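You operate a simulated robot arm through the tools that you are given. There is no shell and no other tool. Be economical: measure what you need, move in short steps, check, and stop when the job is done.

You are at the controls of a simulated two-armed robot. One attempt, no reset.

## Task
Take the yellow weight on the beige bench and put it away on the brown bench. Take the black spacer on the beige bench and put it away on the grey bench. Take the black bar from the steel bench and put it on the orange square. Pick up the green marker with one hand, pass it to the other hand and put it in the strap bin. Do these in any order.
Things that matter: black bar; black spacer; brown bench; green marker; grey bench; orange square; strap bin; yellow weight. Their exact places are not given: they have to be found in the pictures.

It is judged by the outcome, as a careful person would: the job done as asked, and still so three seconds after it is handed in. It fails if anything else is knocked over, pushed out of place, dropped, spilled or broken.

## Robot
Two 7-joint arms with two-finger parallel grippers on one trunk, on a base that drives. Base frame: it is fixed to the floor where the robot stands at the start and does not move with it; the origin is under the middle of the robot, x ahead of it, y to its left, z up. Units: mm, rad, N and s.
The left shoulder is at the start at [70, 177, 970], the right one opposite. With the tool pointing down near the work surface each hand reaches from about 300 to 740 mm from the robot's upright axis, wherever it stands, measured 20 degrees to its own side. Places, roughly: black bar [500, -2500, 750]; black spacer [500, -250, 750]; brown bench [-6800, -4900, 800]; green marker (4x4x12 cm) [-1200, -3400, 900]; grey bench [-2000, 400, 800]; orange square [500, -1100, 800]; strap bin (24x15 cm) [540, -3820, 600]; yellow weight [500, 0, 750]. Payload 3.43 kg a hand.
The tool frame of a hand sits at the grasp point between the pads (the TCP): z along the fingers, y along the line on which they close. The tips reach 30 mm beyond it. Largest opening 94 mm; finger width 28, thickness 10; the body of the gripper, 50 by 96 mm, starts 55 mm behind the TCP.
Orientation is that of the tool frame in the base frame, as [roll, pitch, yaw] about the fixed x, y, z axes, in that order (R = Rz(yaw) Ry(pitch) Rx(roll)). With the fingers straight down and closing along the base's y, the tool's x points along the base's -x, its y along +y and its z along -z.

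## Interface
- The arms move only by the tool nudge_tool. It takes "left_motion", "right_motion" or both (then of equal length, played together; a hand with none holds still); each is a list of rows, each a list of 7 numbers: the opening, from 0 (shut) to 1 (fully open), then the shift along the tool's x, y, z in units of 50 mm (1.0 is 50 mm), then the turn, a rotation vector about the tool's x, y, z in units of 6 degrees (1.0 is 6 degrees). In form: [[grip, x, y, z, wx, wy, wz], ...]. A call has 1 to 10 rows; each row shifts and turns the commanded pose from where the row before left it, along the tool's axes as they then stand. A call with a number of a shift or a turn outside -1 to 1 is refused whole. Rows are played at 5 a second. More than 50 mm and 0.15 rad between two rows, or a gripper value outside its range, and nothing of the call is played. Where a pose cannot be reached the arm comes as near as it can. A force on the tool above 40 N (or 10 N above the force at the start of the call, whichever is more), or a blocked arm, ends the call early, and 0.2 s more pass. Each finger travels about 153 mm/s and halts on what it meets, pressing with about 41 N; the grip force reading is that of the motor and also rises with nothing between the fingers. The clock runs only during rows and for 0.2 s after the last one: add rows that do not move to give the fingers time. The reply holds the time, the measured pose of the TCP, the force on the tool along the base axes, the opening and the grip force, in the units named above and with some noise, with the torque about the TCP (base axes, N m) and any sound that the robot's microphone picked up.
- Cameras (640 x 400 px; columns grow to the right, rows downward): "scene" is now at [133, -25.7, 1284.3]; the picture's right is [-0.35, -0.94, -0.00], its down [-0.63, 0.24, -0.74] and it looks along [0.69, -0.26, -0.67] (base axes); focal length 257 px, centre (320, 200). "left" rides on the left gripper at [76, -14, -103] in its tool frame; the picture's right is [0.18, 0.98, 0.00], its down [-0.75, 0.14, -0.64] and it looks along [-0.63, 0.12, 0.77] (tool axes); focal length 243 px, centre (320, 200). "right" rides on the right gripper at [76, 14, -103] in its tool frame; the picture's right is [-0.18, 0.98, 0.00], its down [-0.75, -0.14, -0.64] and it looks along [-0.63, -0.12, 0.77] (tool axes); focal length 243 px, centre (320, 200).
- snapshot(camera): a new picture of that camera. No time passes.
- raise_lower(by): slides the trunk up (or, below 0, down) by that many mm; the arms and the scene camera ride with it, the base frame stays. It gives what a move gives, with no picture.
- drive_base(legs): drives the robot by 1 to 6 legs, each [ahead, turn to the left] in mm and rad, along the robot's own axes; the way and the turn of a leg run together, so that a leg with both is an arc; at most 1500 mm and 3.142 rad a leg. The arms and the cameras ride along, it lands a little off, and it stops where it bumps. It gives what a move gives.
- pan_tilt(pan, tilt): turns the head with the scene camera to pan (to the left, within 1.501 rad either way) and tilt (down, from -0.506 to 1.204), counted from straight ahead of the robot. It gives what a move gives.
- point_at(camera, pixels): there is no depth. For up to 12 entries [column, row, z] of the newest picture of that camera ("zoom" is the newest enlarged one), the place [x, y] in the base frame at which the ray of that pixel passes the height z, good to about 2 mm, but the place of the scene camera against the robot may be out by one fixed shift of up to 12 mm in any direction. No time passes.
- enlarge(camera, box): a new picture of the part [left, top, right, bottom] of that camera's present view, enlarged. No time passes.
- sign_off(): hands the job in; it is judged then, once.

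Keep the steps short. Do not move on a guess: measure, check each grasp and each placing, and mend mistakes. In all there are 110 turns and 92 pictures (those below and enlarged ones count). Leave the grippers open and the arms clear of the work at the hand-in unless told otherwise, and finish with a single line.

The tools are called as name(argument=value, ...) on one line, values as JSON. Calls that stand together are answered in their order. nudge_tool: Moves the arms, as the interface text tells. Its arguments: {"type":"object","properties":{"left_motion":{"type":"array","items":{"type":"array","items":{"type":"number"}}},"right_motion":{"type":"array","items":{"type":"array","items":{"type":"number"}}}},"required":[]} The other tools are called the same way: raise_lower (by) slides the trunk up or down; drive_base (legs) drives the base; pan_tilt (pan, tilt) turns the head that bears the scene camera; snapshot (camera) takes a picture; point_at (camera, pixels) gives the place at which the rays of pixels pass given heights; enlarge (camera, box) takes an enlarged picture of a part of a camera's view; sign_off () hands the job in.

At the start:

```text
t: 0.0
left_ee_pos: [556.1, 31.1, 951.8]
left_tcp_rot: [-3.141, 0.0, -3.142]
left_force: [0.1, -0.5, -0.5]
left_ft_torque: [-0.04, 0.01, 0.0]
left_width: 93.8
left_finger_force: 0.1
right_ee_pos: [387.1, -313.1, 1003.7]
right_tcp_rot: [-3.139, 0.002, -3.14]
right_force: [0.5, 0.4, 0.0]
right_ft_torque: [0.0, 0.01, 0.0]
right_width: 94.1
right_finger_force: 0.0
trunk travel left (down, up): [-550.0, 290.0]
robot x, y, heading: [0.4, -2.4, 0.003]
head pan, tilt: [-0.36, 0.738]
```

scene: 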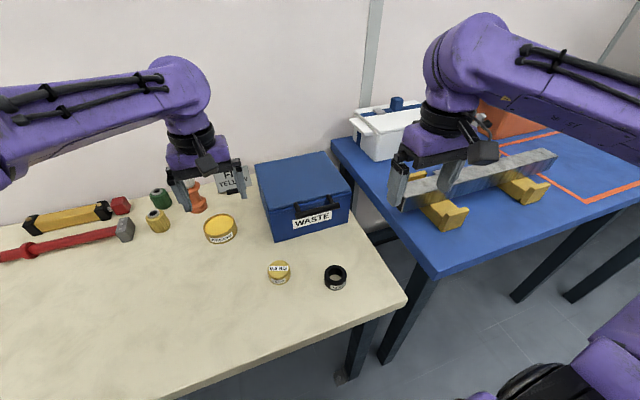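
right: 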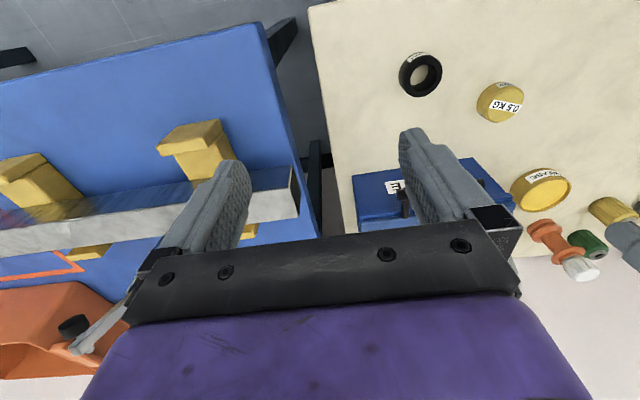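
left: 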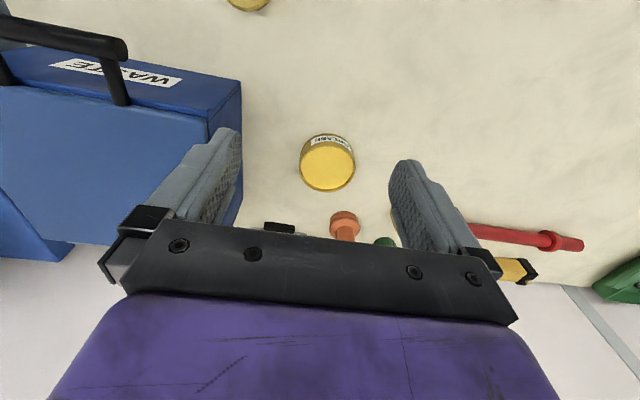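

I see a small yellow disc near (278,272), a black ring near (336,277) and a larger yellow tin near (220,229). I'll enlarge to read the labels.

enlarge(camera="scene", box=[190, 190, 370, 302])

enlarge(camera="right", box=[380, 30, 600, 220])

```text
3.56 times, centred on (280, 246) of scene
```

zoom: 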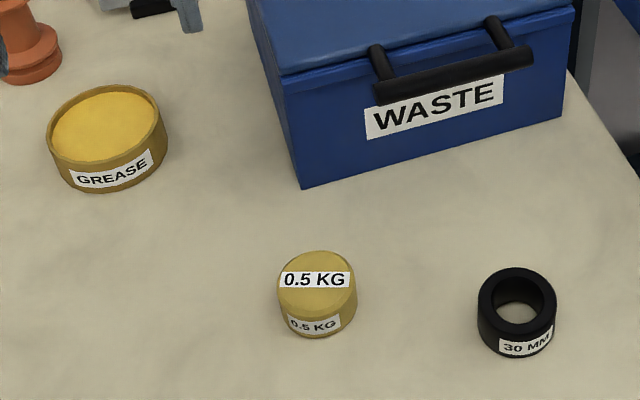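

```text
2.11 times, centred on (490, 125) of right
```

zoom: 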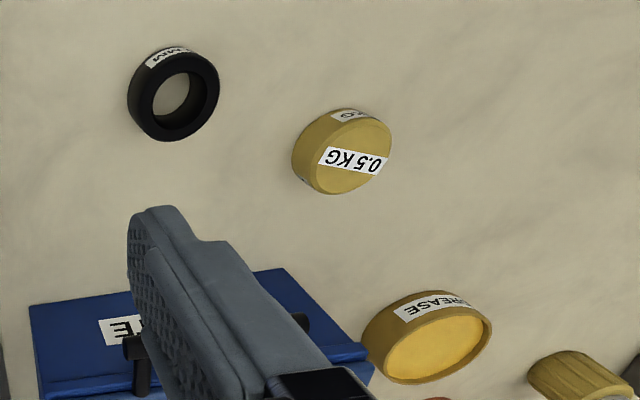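

The weight is the "0.5 KG" disc and the spacer is the "30 MM" ring. I'll triangulate their tops from the scene and right views to find the heights.

point_at(camera="scene", pixels=[[278, 268, 700], [278, 268, 750], [278, 268, 800], [336, 272, 700], [336, 272, 750], [336, 272, 800]])

point_at(camera="right", pixels=[[504, 106, 700], [504, 106, 750], [504, 106, 800], [425, 73, 700], [425, 73, 750], [425, 73, 800]])

```text
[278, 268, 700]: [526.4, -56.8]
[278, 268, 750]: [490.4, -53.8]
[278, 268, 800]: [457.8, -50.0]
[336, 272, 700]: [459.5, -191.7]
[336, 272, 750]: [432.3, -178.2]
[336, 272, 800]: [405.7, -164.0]
```

```text
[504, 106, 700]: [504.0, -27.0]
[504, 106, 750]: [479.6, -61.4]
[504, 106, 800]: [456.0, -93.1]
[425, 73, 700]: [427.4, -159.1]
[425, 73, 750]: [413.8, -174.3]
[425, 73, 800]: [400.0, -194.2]
```

The right hand takes the spacer first and the left hand moves aside. I'll bring the right hand to about (415,-177,900) and the left about 90 mm to its left.

nudge_tool(left_motion=[[1, 0, 0.6, 0, 0, 0, 0], [1, 0, 0.6, 0, 0, 0, 0], [1, 0, 0.6, 0, 0, 0, 0], [1, 0, 0, 0, 0, 0, 0]], right_motion=[[1, -0.2, 0.9, 0.7, 0, 0, 0], [1, -0.2, 0.9, 0.7, 0, 0, 0], [1, -0.16, 0.9, 0.6, 0, 0, 0], [1, 0, 0, 0, 0, 0, 0]])

snapshot(camera="right")

```text
refused: row 1 steps farther than a row can; nothing moved
```

```text
86 pictures are left
```

right: 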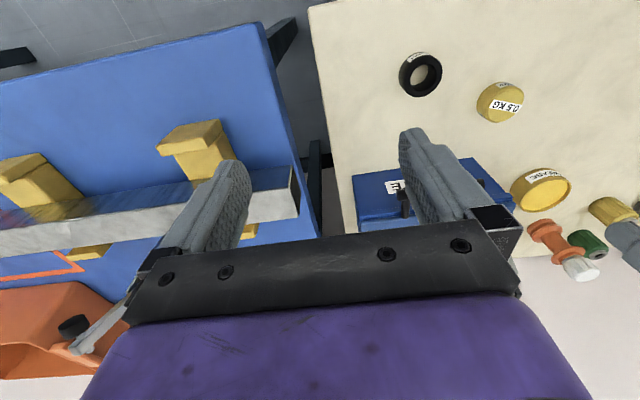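

Each row is limited to a vector length of 50 mm, so I'll use smaller rows.

nudge_tool(left_motion=[[1, 0, 0.6, 0, 0, 0, 0], [1, 0, 0.6, 0, 0, 0, 0], [1, 0, 0.6, 0, 0, 0, 0], [1, 0, 0, 0, 0, 0, 0], [1, 0, 0, 0, 0, 0, 0], [1, 0, 0, 0, 0, 0, 0]], right_motion=[[1, -0.15, 0.68, 0.5, 0, 0, 0], [1, -0.15, 0.68, 0.5, 0, 0, 0], [1, -0.15, 0.68, 0.5, 0, 0, 0], [1, -0.11, 0.68, 0.5, 0, 0, 0], [1, 0, 0, 0, 0, 0, 0], [1, 0, 0, 0, 0, 0, 0]])

snapshot(camera="right")

snapshot(camera="scene")

```text
t: 1.4
left_ee_pos: [556.1, 122.1, 952.8]
left_tcp_rot: [-3.139, -0.001, 3.141]
left_force: [1.0, 0.5, -0.3]
left_ft_torque: [-0.04, 0.01, 0.04]
left_width: 93.9
left_finger_force: 0.0
right_ee_pos: [414.2, -176.7, 905.6]
right_tcp_rot: [3.14, 0.001, -3.14]
right_force: [0.4, 0.2, -0.5]
right_ft_torque: [-0.02, -0.03, 0.04]
right_width: 94.0
right_finger_force: 0.1
trunk travel left (down, up): [-550.0, 290.0]
robot x, y, heading: [1.4, 2.8, 0.001]
head pan, tilt: [-0.36, 0.738]
```

```text
85 pictures are left
```

right: 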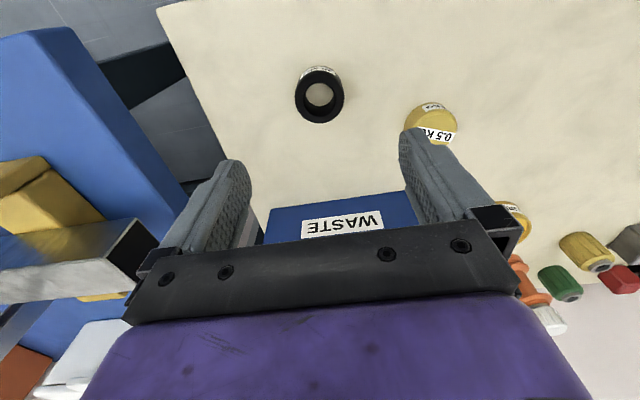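

```text
84 pictures are left
```

scene: 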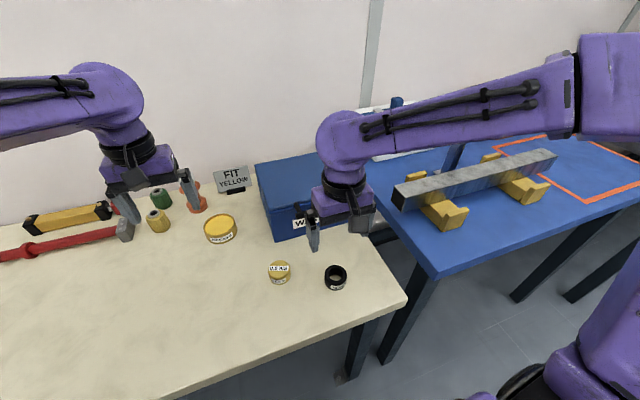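

I'll locate the ring's top face at (319,97) in the right view and triangulate it against the earlier views.

point_at(camera="right", pixels=[[319, 97, 720], [319, 97, 735], [319, 97, 750], [319, 97, 770], [430, 130, 735], [430, 130, 750], [295, 97, 750], [344, 97, 750]])

point_at(camera="scene", pixels=[[335.5, 273, 720], [335.5, 273, 735], [335.5, 273, 750], [335.5, 273, 770], [406, 300, 700], [406, 300, 730]])

```text
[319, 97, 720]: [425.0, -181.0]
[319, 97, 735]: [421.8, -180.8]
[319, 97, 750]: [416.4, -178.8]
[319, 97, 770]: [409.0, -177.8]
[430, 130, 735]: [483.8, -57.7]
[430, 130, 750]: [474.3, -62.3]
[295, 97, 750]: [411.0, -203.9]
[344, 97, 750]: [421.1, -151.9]
```

```text
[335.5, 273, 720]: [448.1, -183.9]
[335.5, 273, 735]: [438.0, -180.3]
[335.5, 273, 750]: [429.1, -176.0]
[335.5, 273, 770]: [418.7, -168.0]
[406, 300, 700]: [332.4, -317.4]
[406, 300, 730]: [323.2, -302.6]
```

The ring centre is about (416,-179) and its top is near z 750. I'll descend to TCP z≈785 and look.

nudge_tool(right_motion=[[1, -0.04, -0.04, 0.8, 0, 0, 0], [1, 0, 0, 0.8, 0, 0, 0], [1, 0, 0, 0.8, 0, 0, 0], [1, 0, 0, 0, 0, 0, 0], [1, 0, 0, 0, 0, 0, 0]])

snapshot(camera="right")

enlarge(camera="scene", box=[240, 190, 400, 300])

```text
t: 2.6
left_ee_pos: [556.2, 120.8, 952.3]
left_tcp_rot: [-3.141, 0.0, 3.141]
left_force: [-0.3, -0.4, -0.5]
left_ft_torque: [-0.01, -0.01, 0.01]
left_width: 93.7
left_finger_force: 0.0
right_ee_pos: [417.9, -179.5, 783.7]
right_tcp_rot: [3.141, 0.0, -3.14]
right_force: [0.1, 0.2, 0.1]
right_ft_torque: [0.0, 0.01, 0.01]
right_width: 94.2
right_finger_force: 0.1
trunk travel left (down, up): [-550.0, 290.0]
robot x, y, heading: [1.0, 1.4, -0.001]
head pan, tilt: [-0.36, 0.738]
```

```text
83 pictures are left
```

right: 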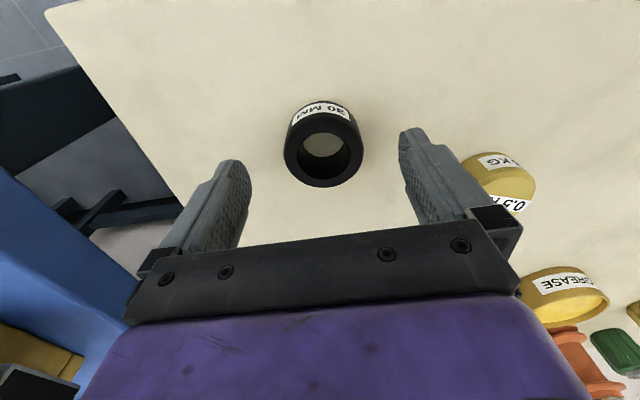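

```text
3.64 times, centred on (320, 245) of scene
```

zoom: 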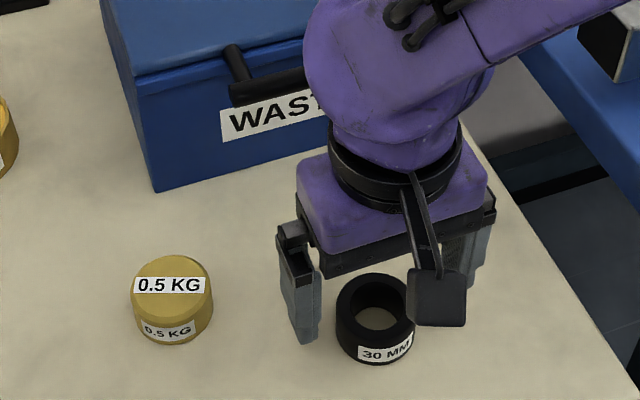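

point_at(camera="right", pixels=[[324, 155, 735], [324, 155, 745], [324, 155, 755], [324, 155, 765], [284, 155, 750], [364, 155, 750], [323, 99, 725]])

```text
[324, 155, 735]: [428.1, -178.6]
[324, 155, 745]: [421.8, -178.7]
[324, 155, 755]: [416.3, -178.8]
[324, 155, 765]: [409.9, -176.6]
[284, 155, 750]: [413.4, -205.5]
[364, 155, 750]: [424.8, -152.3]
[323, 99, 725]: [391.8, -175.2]
```

The centre holds at (416,-179). I'll step down slowly so that a touch on the table shows in the force reading.

nudge_tool(right_motion=[[1, 0, 0, 0.3, 0, 0, 0], [1, 0, 0, 0.1, 0, 0, 0], [1, 0, 0, 0, 0, 0, 0], [1, 0, 0, 0, 0, 0, 0]])

enlarge(camera="scene", box=[290, 220, 390, 300])

```text
t: 3.6
left_ee_pos: [555.8, 121.7, 952.9]
left_tcp_rot: [-3.142, -0.001, 3.141]
left_force: [0.0, 0.1, -0.3]
left_ft_torque: [0.01, -0.03, 0.0]
left_width: 93.8
left_finger_force: 0.0
right_ee_pos: [417.3, -179.2, 763.8]
right_tcp_rot: [3.141, 0.002, -3.141]
right_force: [-0.3, -0.3, 0.5]
right_ft_torque: [0.0, 0.0, 0.02]
right_width: 94.1
right_finger_force: 0.2
trunk travel left (down, up): [-550.0, 290.0]
robot x, y, heading: [-0.7, 3.0, -0.002]
head pan, tilt: [-0.36, 0.738]
```

```text
5.00 times, centred on (340, 260) of scene
```

zoom: 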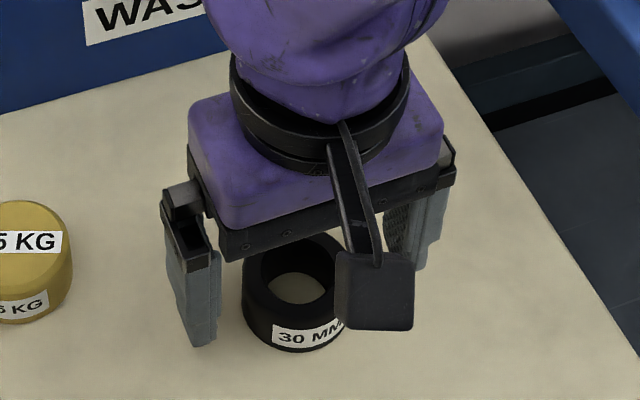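

The tips are near z 734, level with the lower half of the ring. I'll probe 8 mm lower in small steps and then close.

nudge_tool(right_motion=[[1, 0, 0, 0.05, 0, 0, 0], [1, 0, 0, 0.05, 0, 0, 0], [1, 0, 0, 0.05, 0, 0, 0], [1, 0, 0, 0, 0, 0, 0]])

```text
t: 4.6
left_ee_pos: [555.9, 120.4, 953.5]
left_tcp_rot: [3.141, 0.0, -3.141]
left_force: [0.7, -0.7, -0.5]
left_ft_torque: [-0.01, 0.0, 0.04]
left_width: 94.0
left_finger_force: 0.0
right_ee_pos: [417.8, -179.9, 755.9]
right_tcp_rot: [3.138, 0.003, -3.14]
right_force: [0.4, -0.1, -1.1]
right_ft_torque: [0.04, 0.02, 0.0]
right_width: 94.1
right_finger_force: 0.1
trunk travel left (down, up): [-550.0, 290.0]
robot x, y, heading: [-0.9, 2.5, -0.002]
head pan, tilt: [-0.36, 0.738]
```

There's no contact yet and the tips are at about 726, which is deep enough. I'll close the right gripper.

nudge_tool(right_motion=[[0, 0, 0, 0, 0, 0, 0], [0, 0, 0, 0, 0, 0, 0], [0, 0, 0, 0, 0, 0, 0], [0, 0, 0, 0, 0, 0, 0]])

```text
t: 5.6
left_ee_pos: [555.9, 121.0, 953.0]
left_tcp_rot: [-3.141, 0.0, -3.142]
left_force: [0.5, -0.1, 0.5]
left_ft_torque: [0.01, -0.03, 0.0]
left_width: 94.0
left_finger_force: 0.0
right_ee_pos: [416.9, -178.5, 756.2]
right_tcp_rot: [3.141, -0.001, -3.141]
right_force: [-0.1, -0.5, 0.5]
right_ft_torque: [-0.03, -0.03, 0.03]
right_width: 50.6
right_finger_force: 40.8
trunk travel left (down, up): [-550.0, 290.0]
robot x, y, heading: [-1.3, 0.4, 0.002]
head pan, tilt: [-0.36, 0.738]
```

The ring is gripped at 50.6 mm. I'll lift it 150 mm and move it to the right to clear space for the left hand.

nudge_tool(right_motion=[[0, 0, 0, -0.6, 0, 0, 0], [0, 0, 0, -0.9, 0, 0, 0], [0, 0, 0, -0.9, 0, 0, 0], [0, 0, -0.4, -0.7, 0, 0, 0], [0, 0, -0.9, 0, 0, 0, 0], [0, 0, -0.9, 0, 0, 0, 0], [0, 0, -0.6, 0, 0, 0, 0], [0, 0, 0, 0, 0, 0, 0]], left_motion=[[1, 0, 0, 0, 0, 0, 0], [1, 0, 0, 0, 0, 0, 0], [1, 0, 0, 0, 0, 0, 0], [1, 0, 0, 0, 0, 0, 0], [1, 0.7, 0, 0, 0, 0, 0], [1, 0.7, -0.6, 0.2, 0, 0, 0], [1, 0, -0.8, 0.5, 0, 0, 0], [1, 0, -0.9, 0, 0, 0, 0]])

nudge_tool(left_motion=[[1, 0, -0.65, 0.4, 0, 0, 0], [1, 0, -0.6, 0.4, 0, 0, 0], [1, 0, 0, 0, 0, 0, 0], [1, 0, 0, 0, 0, 0, 0]])

snapshot(camera="left")

snapshot(camera="right")

```text
t: 7.4
left_ee_pos: [484.9, 4.9, 919.5]
left_tcp_rot: [3.141, 0.001, -3.142]
left_force: [-0.1, 0.3, -0.1]
left_ft_torque: [0.06, -0.03, 0.0]
left_width: 94.1
left_finger_force: 0.1
right_ee_pos: [419.0, -319.4, 912.0]
right_tcp_rot: [3.139, 0.002, -3.14]
right_force: [0.0, 1.1, -1.2]
right_ft_torque: [0.03, -0.01, -0.02]
right_width: 50.5
right_finger_force: 40.4
trunk travel left (down, up): [-550.0, 290.0]
robot x, y, heading: [1.8, 0.4, 0.001]
head pan, tilt: [-0.36, 0.738]
```

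```text
t: 8.4
left_ee_pos: [493.9, -51.8, 900.3]
left_tcp_rot: [-3.094, 0.016, -3.118]
left_force: [0.0, 0.7, 0.6]
left_ft_torque: [-0.03, 0.01, 0.0]
left_width: 93.8
left_finger_force: 0.0
right_ee_pos: [418.2, -319.5, 911.3]
right_tcp_rot: [3.139, -0.001, -3.14]
right_force: [-0.6, 0.3, -1.0]
right_ft_torque: [0.01, -0.01, 0.02]
right_width: 50.7
right_finger_force: 42.0
trunk travel left (down, up): [-550.0, 290.0]
robot x, y, heading: [3.8, 1.1, 0.006]
head pan, tilt: [-0.36, 0.738]
```

```text
80 pictures are left
```

left: 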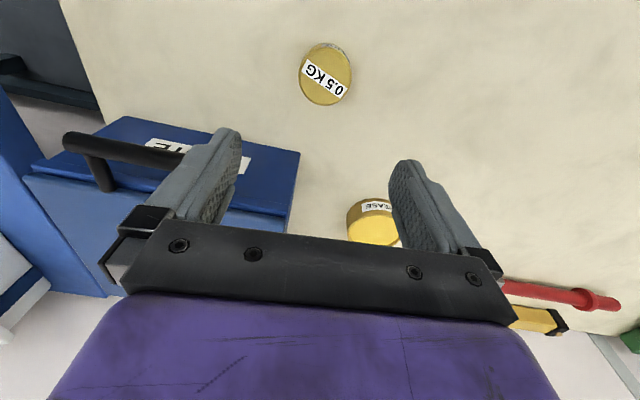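

```text
79 pictures are left
```

right: 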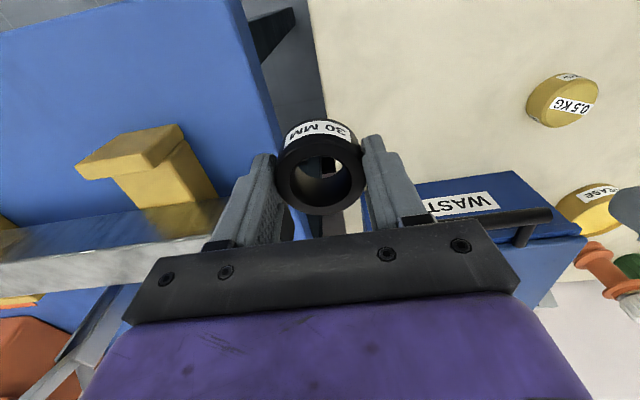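

The left arm is at its cross-body limit: its tilt has drifted by 0.05 rad. I'll raise both hands and turn the robot slightly right so that the weight lies on its left side.

nudge_tool(left_motion=[[1, 0, 0.6, -0.6, 0, 0, 0], [1, 0, 0.6, -0.6, 0, 0, 0], [1, 0, 0, 0, 0, 0, 0], [1, 0, 0, 0, 0, 0, 0]], right_motion=[[0, 0, 0, -0.9, 0, 0, 0], [0, 0, 0, -0.9, 0, 0, 0], [0, 0, 0, 0, 0, 0, 0], [0, 0, 0, 0, 0, 0, 0]])

drive_base(legs=[[0, -0.35]])

snapshot(camera="left")

```text
t: 9.4
left_ee_pos: [485.5, 3.9, 938.3]
left_tcp_rot: [3.14, 0.0, -3.141]
left_force: [0.6, 0.8, 0.5]
left_ft_torque: [-0.02, 0.02, 0.0]
left_width: 94.0
left_finger_force: 0.1
right_ee_pos: [417.6, -319.2, 1002.2]
right_tcp_rot: [3.141, 0.001, -3.14]
right_force: [-0.6, 0.6, -0.9]
right_ft_torque: [0.0, -0.02, 0.02]
right_width: 50.4
right_finger_force: 40.8
trunk travel left (down, up): [-550.0, 290.0]
robot x, y, heading: [-1.2, 4.3, -0.001]
head pan, tilt: [-0.36, 0.738]
```

```text
t: 10.9
left_ee_pos: [458.6, -162.4, 938.3]
left_tcp_rot: [-3.141, 0.0, 2.792]
left_force: [-0.2, -0.6, -0.3]
left_ft_torque: [0.01, -0.02, 0.04]
left_width: 93.9
left_finger_force: 0.0
right_ee_pos: [282.5, -443.4, 1000.9]
right_tcp_rot: [3.139, 0.002, 2.795]
right_force: [-0.5, -0.4, -0.7]
right_ft_torque: [0.03, -0.01, 0.01]
right_width: 50.5
right_finger_force: 41.0
trunk travel left (down, up): [-550.0, 290.0]
robot x, y, heading: [-3.4, -2.1, -0.347]
head pan, tilt: [-0.36, 0.738]
```

```text
78 pictures are left
```

left: 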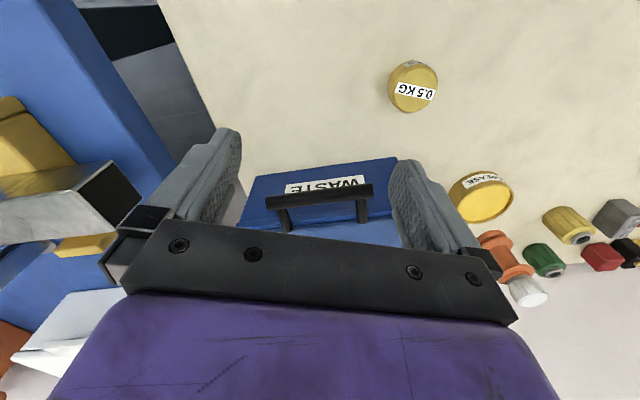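

I'll measure the weight's top centre at (414,86) from this pose.

point_at(camera="left", pixels=[[414, 87, 735], [414, 87, 750], [414, 87, 765]])

```text
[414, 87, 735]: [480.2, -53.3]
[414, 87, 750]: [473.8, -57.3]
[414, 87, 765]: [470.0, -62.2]
```

Next I'll move the left hand above the weight at about (475,-57,850).

nudge_tool(left_motion=[[1, 0.1, 0.52, 0.44, 0, 0, 0], [1, 0.1, 0.52, 0.44, 0, 0, 0], [1, 0.1, 0.52, 0.44, 0, 0, 0], [1, 0.1, 0.52, 0.44, 0, 0, 0], [1, 0, 0, 0, 0, 0, 0], [1, 0, 0, 0, 0, 0, 0]])

snapshot(camera="left")

```text
t: 12.3
left_ee_pos: [474.8, -57.8, 849.9]
left_tcp_rot: [-3.138, 0.0, 2.791]
left_force: [0.0, -0.5, -0.4]
left_ft_torque: [0.01, -0.02, 0.05]
left_width: 94.1
left_finger_force: 0.1
right_ee_pos: [283.2, -442.9, 1000.9]
right_tcp_rot: [-3.141, 0.003, 2.794]
right_force: [-0.8, 0.5, -0.6]
right_ft_torque: [0.0, -0.01, -0.02]
right_width: 50.3
right_finger_force: 41.5
trunk travel left (down, up): [-550.0, 290.0]
robot x, y, heading: [0.4, 0.8, -0.355]
head pan, tilt: [-0.36, 0.738]
```

```text
77 pictures are left
```

left: 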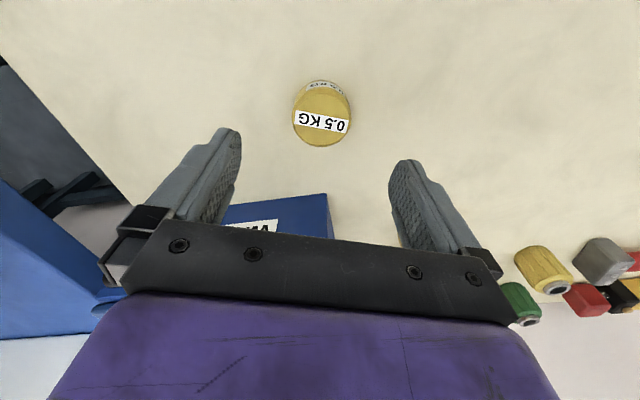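

point_at(camera="left", pixels=[[322, 118, 735], [322, 118, 750], [322, 118, 765], [293, 118, 750], [352, 118, 750]])

```text
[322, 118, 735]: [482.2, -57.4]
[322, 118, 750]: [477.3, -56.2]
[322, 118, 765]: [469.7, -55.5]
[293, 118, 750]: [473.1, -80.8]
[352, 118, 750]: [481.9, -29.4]
```

The weight is centred at (476,-56). Before descending I'll check the grease tin and the waste box corner for clearance.

point_at(camera="scene", pixels=[[220, 225, 750]])

nudge_tool(left_motion=[[1, 0, 0.03, 0.5, 0, 0, 0], [1, 0, 0, 0.5, 0, 0, 0], [1, 0, 0, 0, 0, 0, 0], [1, 0, 0, 0, 0, 0, 0]])

snapshot(camera="scene")

```text
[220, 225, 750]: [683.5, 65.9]
```

```text
t: 13.3
left_ee_pos: [474.5, -56.5, 798.9]
left_tcp_rot: [-3.141, 0.001, 2.792]
left_force: [0.4, 0.0, 0.4]
left_ft_torque: [0.0, 0.03, 0.0]
left_width: 93.9
left_finger_force: 0.1
right_ee_pos: [282.8, -442.9, 1001.0]
right_tcp_rot: [3.14, 0.001, 2.794]
right_force: [0.8, -0.1, -1.3]
right_ft_torque: [0.03, 0.01, -0.01]
right_width: 50.4
right_finger_force: 40.3
trunk travel left (down, up): [-550.0, 290.0]
robot x, y, heading: [0.5, -1.2, -0.351]
head pan, tilt: [-0.36, 0.738]
```

```text
76 pictures are left
```

scene: 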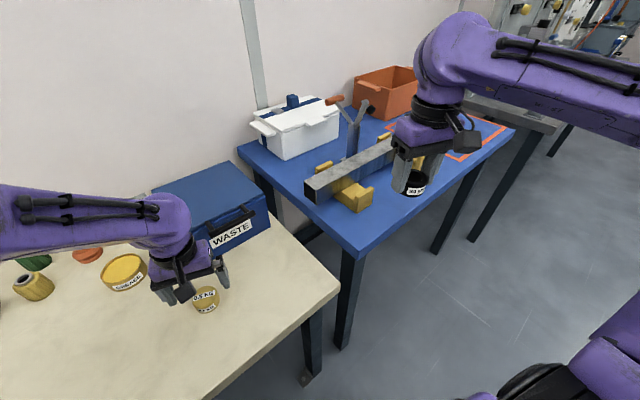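

All is clear. I'll descend to about 756 and close.

nudge_tool(left_motion=[[1, 0, 0, 0.4, 0, 0, 0], [1, 0, 0, 0.3, 0, 0, 0], [1, 0, 0, 0.14, 0, 0, 0], [1, 0, 0, 0, 0, 0, 0], [0, 0, 0, 0, 0, 0, 0], [0, 0, 0, 0, 0, 0, 0], [0, 0, 0, 0, 0, 0, 0], [0, 0, 0, 0, 0, 0, 0]])

```text
t: 15.1
left_ee_pos: [474.3, -56.5, 757.8]
left_tcp_rot: [-3.139, 0.002, 2.793]
left_force: [1.4, 1.4, 0.0]
left_ft_torque: [0.19, -0.08, -0.01]
left_width: 51.1
left_finger_force: 40.6
right_ee_pos: [282.7, -443.4, 1002.7]
right_tcp_rot: [-3.14, 0.001, 2.796]
right_force: [-0.2, 0.2, -1.6]
right_ft_torque: [0.01, 0.0, 0.01]
right_width: 50.4
right_finger_force: 40.9
trunk travel left (down, up): [-550.0, 290.0]
robot x, y, heading: [0.6, -1.4, -0.349]
head pan, tilt: [-0.36, 0.738]
```

The left hand has gripped at 51 mm. I'll lift straight up by 200 mm.

nudge_tool(left_motion=[[0, 0, 0, -0.6, 0, 0, 0], [0, 0, 0, -0.9, 0, 0, 0], [0, 0, 0, -0.9, 0, 0, 0], [0, 0, 0, -0.9, 0, 0, 0], [0, 0, 0, -0.9, 0, 0, 0], [0, 0, 0, 0, 0, 0, 0]])

snapshot(camera="left")

pan_tilt(pan=-1.4, tilt=0.4)

snapshot(camera="scene")

```text
t: 16.5
left_ee_pos: [475.2, -56.7, 968.3]
left_tcp_rot: [-3.141, -0.001, 2.793]
left_force: [0.3, -0.8, -3.8]
left_ft_torque: [-0.01, -0.01, 0.04]
left_width: 51.2
left_finger_force: 40.8
right_ee_pos: [283.7, -443.0, 1000.9]
right_tcp_rot: [-3.141, -0.001, 2.795]
right_force: [0.6, 1.0, -0.3]
right_ft_torque: [0.0, 0.01, 0.0]
right_width: 50.6
right_finger_force: 40.8
trunk travel left (down, up): [-550.0, 290.0]
robot x, y, heading: [0.2, -1.2, -0.352]
head pan, tilt: [-0.36, 0.738]
```

```text
75 pictures are left
```

left: 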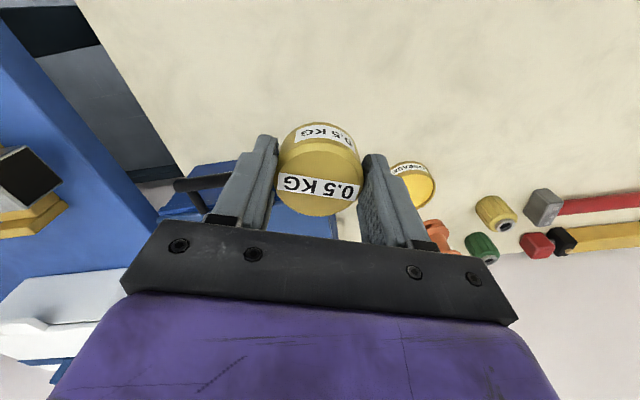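

```text
t: 17.8
left_ee_pos: [474.8, -56.4, 967.7]
left_tcp_rot: [3.139, -0.003, 2.794]
left_force: [-0.2, 1.0, -4.8]
left_ft_torque: [0.08, 0.04, 0.01]
left_width: 51.3
left_finger_force: 41.0
right_ee_pos: [283.9, -441.7, 1002.5]
right_tcp_rot: [-3.141, 0.0, 2.795]
right_force: [-0.2, -1.0, -1.1]
right_ft_torque: [-0.02, 0.0, 0.0]
right_width: 50.6
right_finger_force: 40.2
trunk travel left (down, up): [-550.0, 290.0]
robot x, y, heading: [3.2, 3.1, -0.346]
head pan, tilt: [-1.4, 0.4]
```

```text
74 pictures are left
```

scene: 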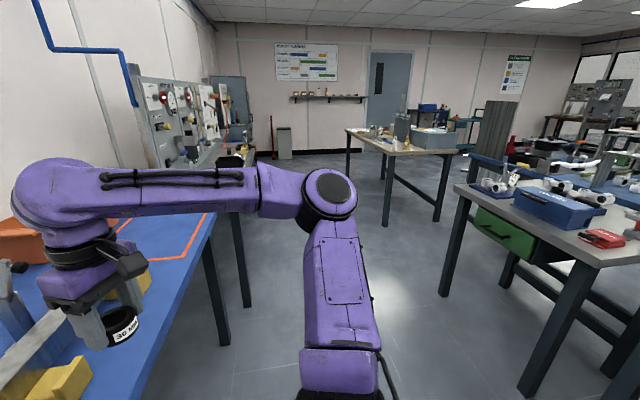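

Both objects are held. I'll back away from the bench 400 mm, turn right 1.4 rad and look toward the rear of the room.

drive_base(legs=[[-400, 0], [0, -1.4]])

snapshot(camera="scene")

```text
t: 23.7
left_ee_pos: [-354.9, -341.9, 968.3]
left_tcp_rot: [-3.141, -0.002, 1.382]
left_force: [-1.4, 0.0, -5.8]
left_ft_torque: [0.02, -0.03, -0.02]
left_width: 51.0
left_finger_force: 40.5
right_ee_pos: [-767.9, -214.1, 1000.5]
right_tcp_rot: [-3.14, 0.0, 1.385]
right_force: [-0.8, 0.7, -2.1]
right_ft_torque: [0.03, -0.01, 0.02]
right_width: 50.3
right_finger_force: 41.4
trunk travel left (down, up): [-550.0, 290.0]
robot x, y, heading: [-379.5, 132.8, -1.752]
head pan, tilt: [-1.4, 0.4]
```

```text
73 pictures are left
```

scene: 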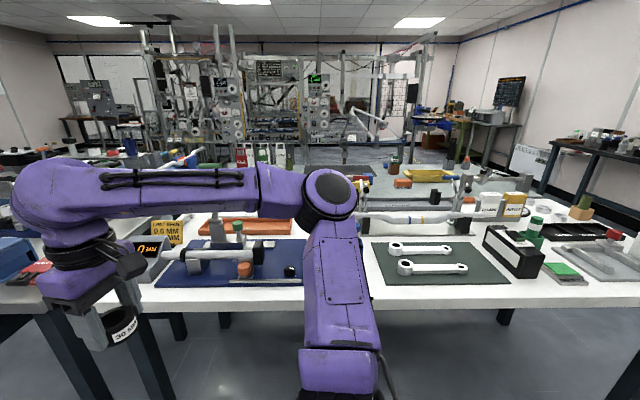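

I'm looking along -x. A white-topped bench with many items lies ahead, so I'll compute positions to identify the grey bench.

point_at(camera="scene", pixels=[[430, 303, 780], [430, 240, 780], [430, 205, 800], [430, 175, 800], [560, 215, 800], [40, 305, 780], [638, 300, 780], [420, 155, 900]])

enlarge(camera="scene", box=[340, 130, 640, 320])

```text
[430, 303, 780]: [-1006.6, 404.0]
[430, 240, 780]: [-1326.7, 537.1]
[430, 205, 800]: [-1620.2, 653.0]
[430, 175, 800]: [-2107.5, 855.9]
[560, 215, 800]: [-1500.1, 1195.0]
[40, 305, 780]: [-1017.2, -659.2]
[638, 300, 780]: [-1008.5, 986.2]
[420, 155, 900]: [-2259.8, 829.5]
```

```text
2.11 times, centred on (490, 225) of scene
```

zoom: 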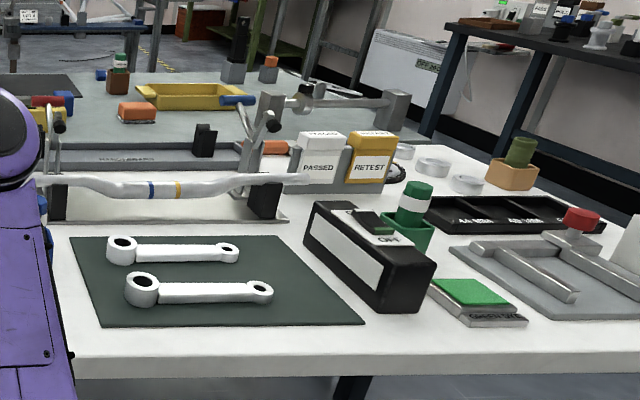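

The grey bench seems to stand behind the white one at x≈-2000. I'll raise the trunk for a better view and look around.

raise_lower(by=285)

pan_tilt(pan=-1.2, tilt=0.35)

snapshot(camera="scene")

pan_tilt(pan=-0.2, tilt=0.35)

snapshot(camera="scene")

```text
t: 26.6
left_ee_pos: [-354.5, -341.5, 1252.8]
left_tcp_rot: [-3.138, -0.001, 1.383]
left_force: [-0.9, 0.6, -4.9]
left_ft_torque: [0.05, 0.0, -0.02]
left_width: 51.1
left_finger_force: 41.0
right_ee_pos: [-767.8, -215.9, 1286.5]
right_tcp_rot: [3.141, 0.0, 1.384]
right_force: [0.0, -0.3, -1.1]
right_ft_torque: [-0.01, -0.01, 0.0]
right_width: 50.3
right_finger_force: 40.9
trunk travel left (down, up): [-835.0, 5.0]
robot x, y, heading: [-375.0, 136.4, -1.758]
head pan, tilt: [-1.4, 0.4]
```

```text
t: 27.3
left_ee_pos: [-355.0, -342.4, 1252.2]
left_tcp_rot: [-3.14, -0.002, 1.382]
left_force: [-0.7, 0.3, -5.2]
left_ft_torque: [0.05, 0.0, 0.01]
left_width: 51.1
left_finger_force: 40.9
right_ee_pos: [-766.2, -214.9, 1286.5]
right_tcp_rot: [-3.142, 0.0, 1.385]
right_force: [0.6, -0.3, -0.9]
right_ft_torque: [0.01, -0.03, 0.02]
right_width: 50.4
right_finger_force: 41.0
trunk travel left (down, up): [-835.0, 5.0]
robot x, y, heading: [-376.2, 135.2, -1.759]
head pan, tilt: [-1.201, 0.351]
```

```text
71 pictures are left
```

scene: 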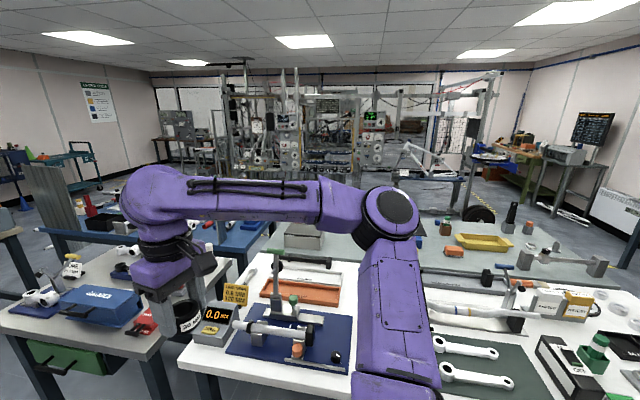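

```text
t: 28.6
left_ee_pos: [-355.1, -342.2, 1254.2]
left_tcp_rot: [-3.14, -0.001, 1.382]
left_force: [-0.1, -0.6, -4.5]
left_ft_torque: [0.01, -0.01, -0.01]
left_width: 51.0
left_finger_force: 40.7
right_ee_pos: [-767.5, -214.4, 1286.3]
right_tcp_rot: [3.14, 0.001, 1.384]
right_force: [-0.5, -0.3, -1.4]
right_ft_torque: [-0.04, 0.0, 0.0]
right_width: 50.2
right_finger_force: 40.8
trunk travel left (down, up): [-835.0, 5.0]
robot x, y, heading: [-376.2, 139.2, -1.76]
head pan, tilt: [-0.201, 0.351]
```

```text
70 pictures are left
```

scene: 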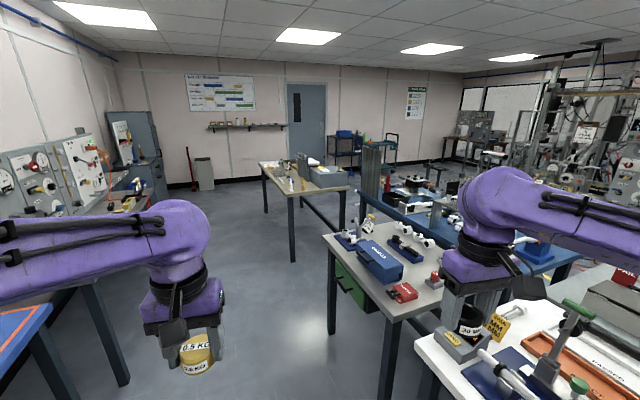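

Now I'll look further right for the end of the white and grey benches and a way around.

pan_tilt(pan=-1.5, tilt=0.4)

snapshot(camera="scene")

point_at(camera="scene", pixels=[[150, 340, 800], [150, 255, 800], [480, 230, 800], [480, 207, 800], [400, 212, 800], [560, 262, 800], [600, 280, 800], [470, 175, 800]])

```text
t: 30.1
left_ee_pos: [-354.7, -342.0, 1252.3]
left_tcp_rot: [-3.139, -0.001, 1.382]
left_force: [-0.2, 0.4, -5.0]
left_ft_torque: [0.05, 0.02, -0.01]
left_width: 51.1
left_finger_force: 40.8
right_ee_pos: [-768.4, -216.1, 1286.5]
right_tcp_rot: [-3.14, -0.002, 1.384]
right_force: [-0.2, 0.3, -0.8]
right_ft_torque: [-0.02, 0.03, 0.02]
right_width: 50.3
right_finger_force: 41.0
trunk travel left (down, up): [-835.0, 5.0]
robot x, y, heading: [-376.3, 132.9, -1.757]
head pan, tilt: [-1.499, 0.4]
```

```text
69 pictures are left
```

scene: 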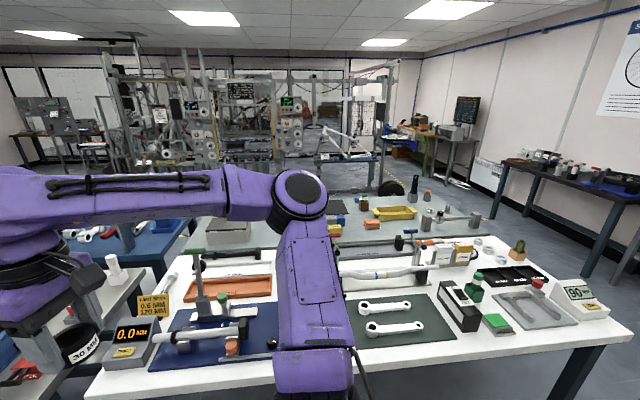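

```text
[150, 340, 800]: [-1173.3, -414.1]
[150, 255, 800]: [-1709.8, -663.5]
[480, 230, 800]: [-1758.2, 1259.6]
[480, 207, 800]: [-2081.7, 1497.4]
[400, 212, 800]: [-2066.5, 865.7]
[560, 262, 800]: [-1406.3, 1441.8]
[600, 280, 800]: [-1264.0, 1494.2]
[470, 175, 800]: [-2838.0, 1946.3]
```

The grey bench spans about x -1750 to -2500 and y -350 to 1350. There is an aisle past its +y end, and I'll check the dark bench corner and floor there.

point_at(camera="scene", pixels=[[500, 166, 800], [636, 204, 800], [587, 283, 0], [528, 238, 0], [494, 214, 800], [484, 240, 0], [560, 398, 0], [600, 346, 780], [520, 240, 0]])

drive_base(legs=[[0, -2.95]])

pan_tilt(pan=0.5, tilt=0.45)

snapshot(camera="scene")

```text
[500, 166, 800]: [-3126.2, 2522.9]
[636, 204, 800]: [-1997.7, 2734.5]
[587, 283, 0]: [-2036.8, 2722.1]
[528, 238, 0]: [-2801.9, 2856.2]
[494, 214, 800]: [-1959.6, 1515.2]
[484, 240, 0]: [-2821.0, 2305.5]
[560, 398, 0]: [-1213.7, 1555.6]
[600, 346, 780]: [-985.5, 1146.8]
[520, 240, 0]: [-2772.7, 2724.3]
```

```text
t: 37.4
left_ee_pos: [-491.3, 601.2, 1253.6]
left_tcp_rot: [-3.142, -0.001, -1.558]
left_force: [0.2, -0.2, -4.7]
left_ft_torque: [-0.02, 0.01, -0.01]
left_width: 51.2
left_finger_force: 40.9
right_ee_pos: [-61.4, 558.8, 1286.1]
right_tcp_rot: [3.141, 0.001, -1.557]
right_force: [0.7, 0.0, -0.6]
right_ft_torque: [0.04, -0.04, 0.02]
right_width: 50.2
right_finger_force: 40.8
trunk travel left (down, up): [-835.0, 5.0]
robot x, y, heading: [-376.4, 137.2, 1.581]
head pan, tilt: [-1.499, 0.4]
```

```text
t: 39.3
left_ee_pos: [-490.7, 601.6, 1253.2]
left_tcp_rot: [-3.14, -0.002, -1.557]
left_force: [0.3, -0.2, -4.7]
left_ft_torque: [-0.03, 0.01, -0.03]
left_width: 51.0
left_finger_force: 40.6
right_ee_pos: [-61.0, 559.0, 1286.4]
right_tcp_rot: [3.141, 0.0, -1.557]
right_force: [0.7, 0.7, -2.2]
right_ft_torque: [0.01, -0.01, -0.03]
right_width: 50.2
right_finger_force: 41.1
trunk travel left (down, up): [-835.0, 5.0]
robot x, y, heading: [-375.2, 137.4, 1.586]
head pan, tilt: [0.499, 0.45]
```

```text
68 pictures are left
```

scene: 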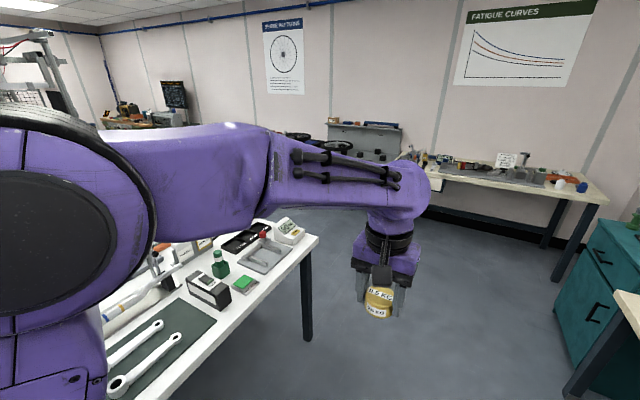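

The way ahead is clear. I'll drive to y≈2000, turn left to face -x and look along the aisle.

drive_base(legs=[[1000, 0], [870, 0], [0, 1.556]])

pan_tilt(pan=0.2, tilt=0.5)

snapshot(camera="scene")

```text
t: 52.6
left_ee_pos: [-861.0, 1907.5, 1253.0]
left_tcp_rot: [3.141, -0.001, 0.005]
left_force: [-0.2, 0.2, -4.8]
left_ft_torque: [-0.03, -0.03, 0.02]
left_width: 51.1
left_finger_force: 41.1
right_ee_pos: [-814.9, 2336.3, 1285.4]
right_tcp_rot: [3.14, 0.0, 0.004]
right_force: [-0.3, -0.2, -2.4]
right_ft_torque: [0.01, 0.04, -0.01]
right_width: 50.2
right_finger_force: 41.0
trunk travel left (down, up): [-835.0, 5.0]
robot x, y, heading: [-394.9, 2020.6, -3.137]
head pan, tilt: [0.499, 0.45]
```

```text
t: 53.4
left_ee_pos: [-861.4, 1905.9, 1252.0]
left_tcp_rot: [-3.141, 0.0, 0.005]
left_force: [-0.9, 0.6, -5.4]
left_ft_torque: [0.01, 0.01, 0.02]
left_width: 51.2
left_finger_force: 40.8
right_ee_pos: [-815.7, 2336.6, 1286.4]
right_tcp_rot: [-3.141, 0.0, 0.006]
right_force: [-0.5, -0.2, -1.0]
right_ft_torque: [-0.02, 0.01, -0.01]
right_width: 50.2
right_finger_force: 41.1
trunk travel left (down, up): [-835.0, 5.0]
robot x, y, heading: [-397.6, 2020.4, -3.135]
head pan, tilt: [0.201, 0.499]
```

```text
67 pictures are left
```

scene: 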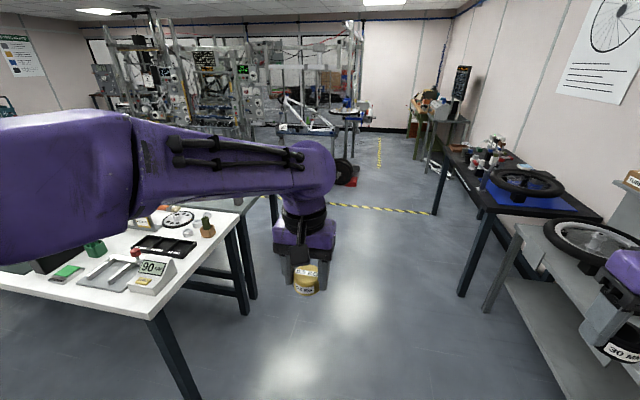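

I'll measure the aisle edges before driving down it.

point_at(camera="scene", pixels=[[515, 228, 800], [610, 325, 800], [148, 318, 780], [236, 215, 780], [484, 207, 800], [444, 150, 800], [460, 297, 0], [246, 313, 0], [198, 398, 0], [350, 207, 0], [345, 185, 300]])

```text
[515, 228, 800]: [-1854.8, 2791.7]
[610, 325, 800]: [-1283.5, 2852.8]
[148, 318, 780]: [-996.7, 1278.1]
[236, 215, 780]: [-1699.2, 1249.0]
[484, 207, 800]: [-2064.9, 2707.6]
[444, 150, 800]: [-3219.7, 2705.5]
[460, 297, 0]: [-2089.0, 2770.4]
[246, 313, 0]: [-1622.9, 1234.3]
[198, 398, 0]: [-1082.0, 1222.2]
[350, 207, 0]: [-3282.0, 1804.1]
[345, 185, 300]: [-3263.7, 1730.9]
```

The aisle is 1.4 m wide, so it's fine. I'll drive to x≈-2080 and turn to face the grey bench's end.

drive_base(legs=[[850, 0], [830, 0], [0, 1.565]])

pan_tilt(pan=0, tilt=0.75)

snapshot(camera="scene")

```text
t: 65.6
left_ee_pos: [-1958.4, 1546.7, 1253.4]
left_tcp_rot: [3.141, -0.002, 1.554]
left_force: [-0.7, -0.1, -5.3]
left_ft_torque: [0.03, -0.07, 0.04]
left_width: 51.1
left_finger_force: 41.3
right_ee_pos: [-2385.5, 1601.8, 1285.8]
right_tcp_rot: [3.14, 0.0, 1.556]
right_force: [0.8, 0.4, -1.6]
right_ft_torque: [0.02, 0.0, -0.04]
right_width: 49.8
right_finger_force: 40.9
trunk travel left (down, up): [-835.0, 5.0]
robot x, y, heading: [-2057.3, 2015.6, -1.584]
head pan, tilt: [0.201, 0.499]
```

```text
t: 66.4
left_ee_pos: [-1958.0, 1546.5, 1252.4]
left_tcp_rot: [-3.142, -0.002, 1.554]
left_force: [0.2, 0.5, -5.4]
left_ft_torque: [0.04, 0.06, 0.0]
left_width: 51.1
left_finger_force: 41.0
right_ee_pos: [-2386.5, 1603.3, 1286.2]
right_tcp_rot: [3.139, -0.001, 1.555]
right_force: [-0.6, 0.1, -0.7]
right_ft_torque: [0.02, -0.01, 0.0]
right_width: 50.1
right_finger_force: 40.4
trunk travel left (down, up): [-835.0, 5.0]
robot x, y, heading: [-2060.1, 2013.1, -1.589]
head pan, tilt: [0.0, 0.75]
```

```text
66 pictures are left
```

scene: 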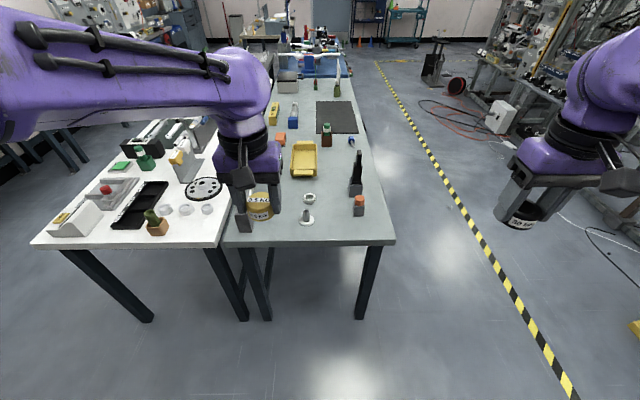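

The grey bench is in full view and there is free surface near its close edge around (340,225). I'll measure that.

point_at(camera="scene", pixels=[[340, 225, 800], [310, 242, 800], [395, 241, 800], [308, 220, 800], [358, 213, 800], [230, 243, 800], [345, 150, 800], [325, 180, 800], [380, 210, 800]])

enlarge(camera="scene", box=[220, 100, 420, 260])

```text
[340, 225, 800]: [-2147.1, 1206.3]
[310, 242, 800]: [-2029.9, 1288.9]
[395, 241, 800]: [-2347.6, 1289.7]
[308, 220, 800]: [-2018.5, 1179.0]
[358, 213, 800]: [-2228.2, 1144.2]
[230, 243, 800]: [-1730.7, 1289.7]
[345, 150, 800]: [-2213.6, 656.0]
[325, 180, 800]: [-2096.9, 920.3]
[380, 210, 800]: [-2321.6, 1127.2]
```

```text
2.50 times, centred on (320, 180) of scene
```

zoom: 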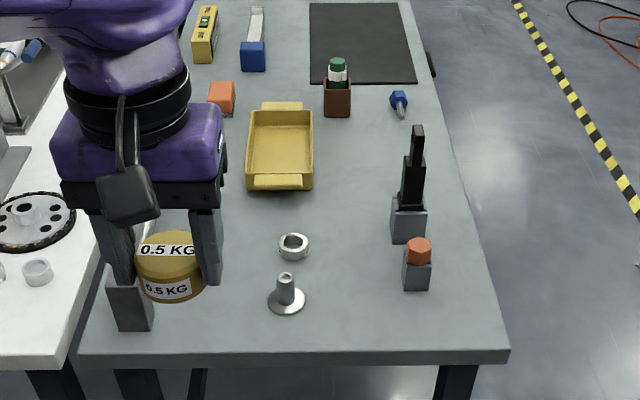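

Target spot is about (-2135,1205), between the flanged part and the grey block. I'll advance 340 mm, turn slightly left and lower the trunk back down.

drive_base(legs=[[340, 0], [0, 0.12]])

raise_lower(by=-250)

snapshot(camera="right")

snapshot(camera="scene")

```text
t: 69.2
left_ee_pos: [-1908.2, 1226.7, 1254.3]
left_tcp_rot: [3.141, 0.001, 1.675]
left_force: [-0.4, -0.5, -5.4]
left_ft_torque: [0.03, -0.02, 0.0]
left_width: 50.9
left_finger_force: 40.4
right_ee_pos: [-2341.6, 1229.0, 1285.6]
right_tcp_rot: [3.136, 0.002, 1.676]
right_force: [0.3, 0.2, -1.1]
right_ft_torque: [-0.01, -0.02, 0.0]
right_width: 50.3
right_finger_force: 40.7
trunk travel left (down, up): [-835.0, 5.0]
robot x, y, heading: [-2063.6, 1676.0, -1.461]
head pan, tilt: [0.0, 0.75]
```

```text
t: 71.7
left_ee_pos: [-1906.3, 1225.4, 1002.5]
left_tcp_rot: [-3.14, -0.001, 1.676]
left_force: [-0.4, 1.2, -6.3]
left_ft_torque: [0.05, 0.0, -0.02]
left_width: 51.2
left_finger_force: 40.4
right_ee_pos: [-2338.4, 1228.2, 1036.6]
right_tcp_rot: [3.141, 0.001, 1.678]
right_force: [0.0, -1.1, -1.0]
right_ft_torque: [-0.01, 0.0, 0.0]
right_width: 50.0
right_finger_force: 41.3
trunk travel left (down, up): [-585.0, 255.0]
robot x, y, heading: [-2066.3, 1675.4, -1.46]
head pan, tilt: [0.0, 0.75]
```

```text
64 pictures are left
```

right: 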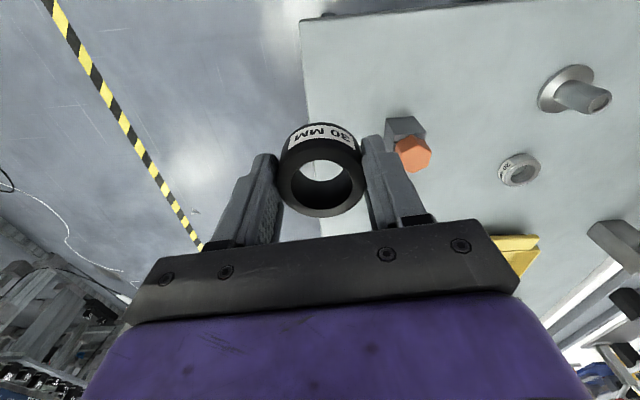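

```text
63 pictures are left
```

scene: 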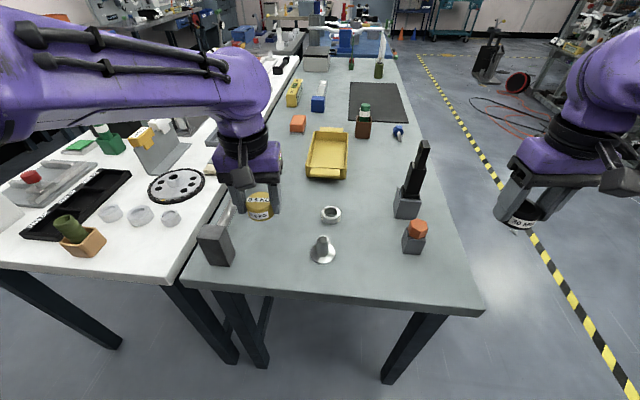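

I'll triangulate the bench corner and the flanged part between both views to get the bench height.

point_at(camera="right", pixels=[[301, 22, 750], [301, 22, 800], [301, 22, 850], [565, 88, 750], [565, 88, 800], [400, 130, 800], [560, 155, 800]])

point_at(camera="scene", pixels=[[485, 309, 750], [485, 309, 800], [485, 309, 850], [322, 255, 750], [322, 255, 800], [413, 248, 800]])

```text
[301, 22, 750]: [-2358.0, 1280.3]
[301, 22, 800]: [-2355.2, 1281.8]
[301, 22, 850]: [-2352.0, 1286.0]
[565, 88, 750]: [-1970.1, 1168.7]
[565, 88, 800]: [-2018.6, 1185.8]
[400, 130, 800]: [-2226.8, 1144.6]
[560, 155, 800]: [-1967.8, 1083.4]
```

```text
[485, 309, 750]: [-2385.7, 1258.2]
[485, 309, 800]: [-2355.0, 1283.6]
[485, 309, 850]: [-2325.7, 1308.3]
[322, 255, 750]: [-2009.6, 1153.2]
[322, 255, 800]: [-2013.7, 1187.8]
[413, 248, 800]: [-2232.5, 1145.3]
```

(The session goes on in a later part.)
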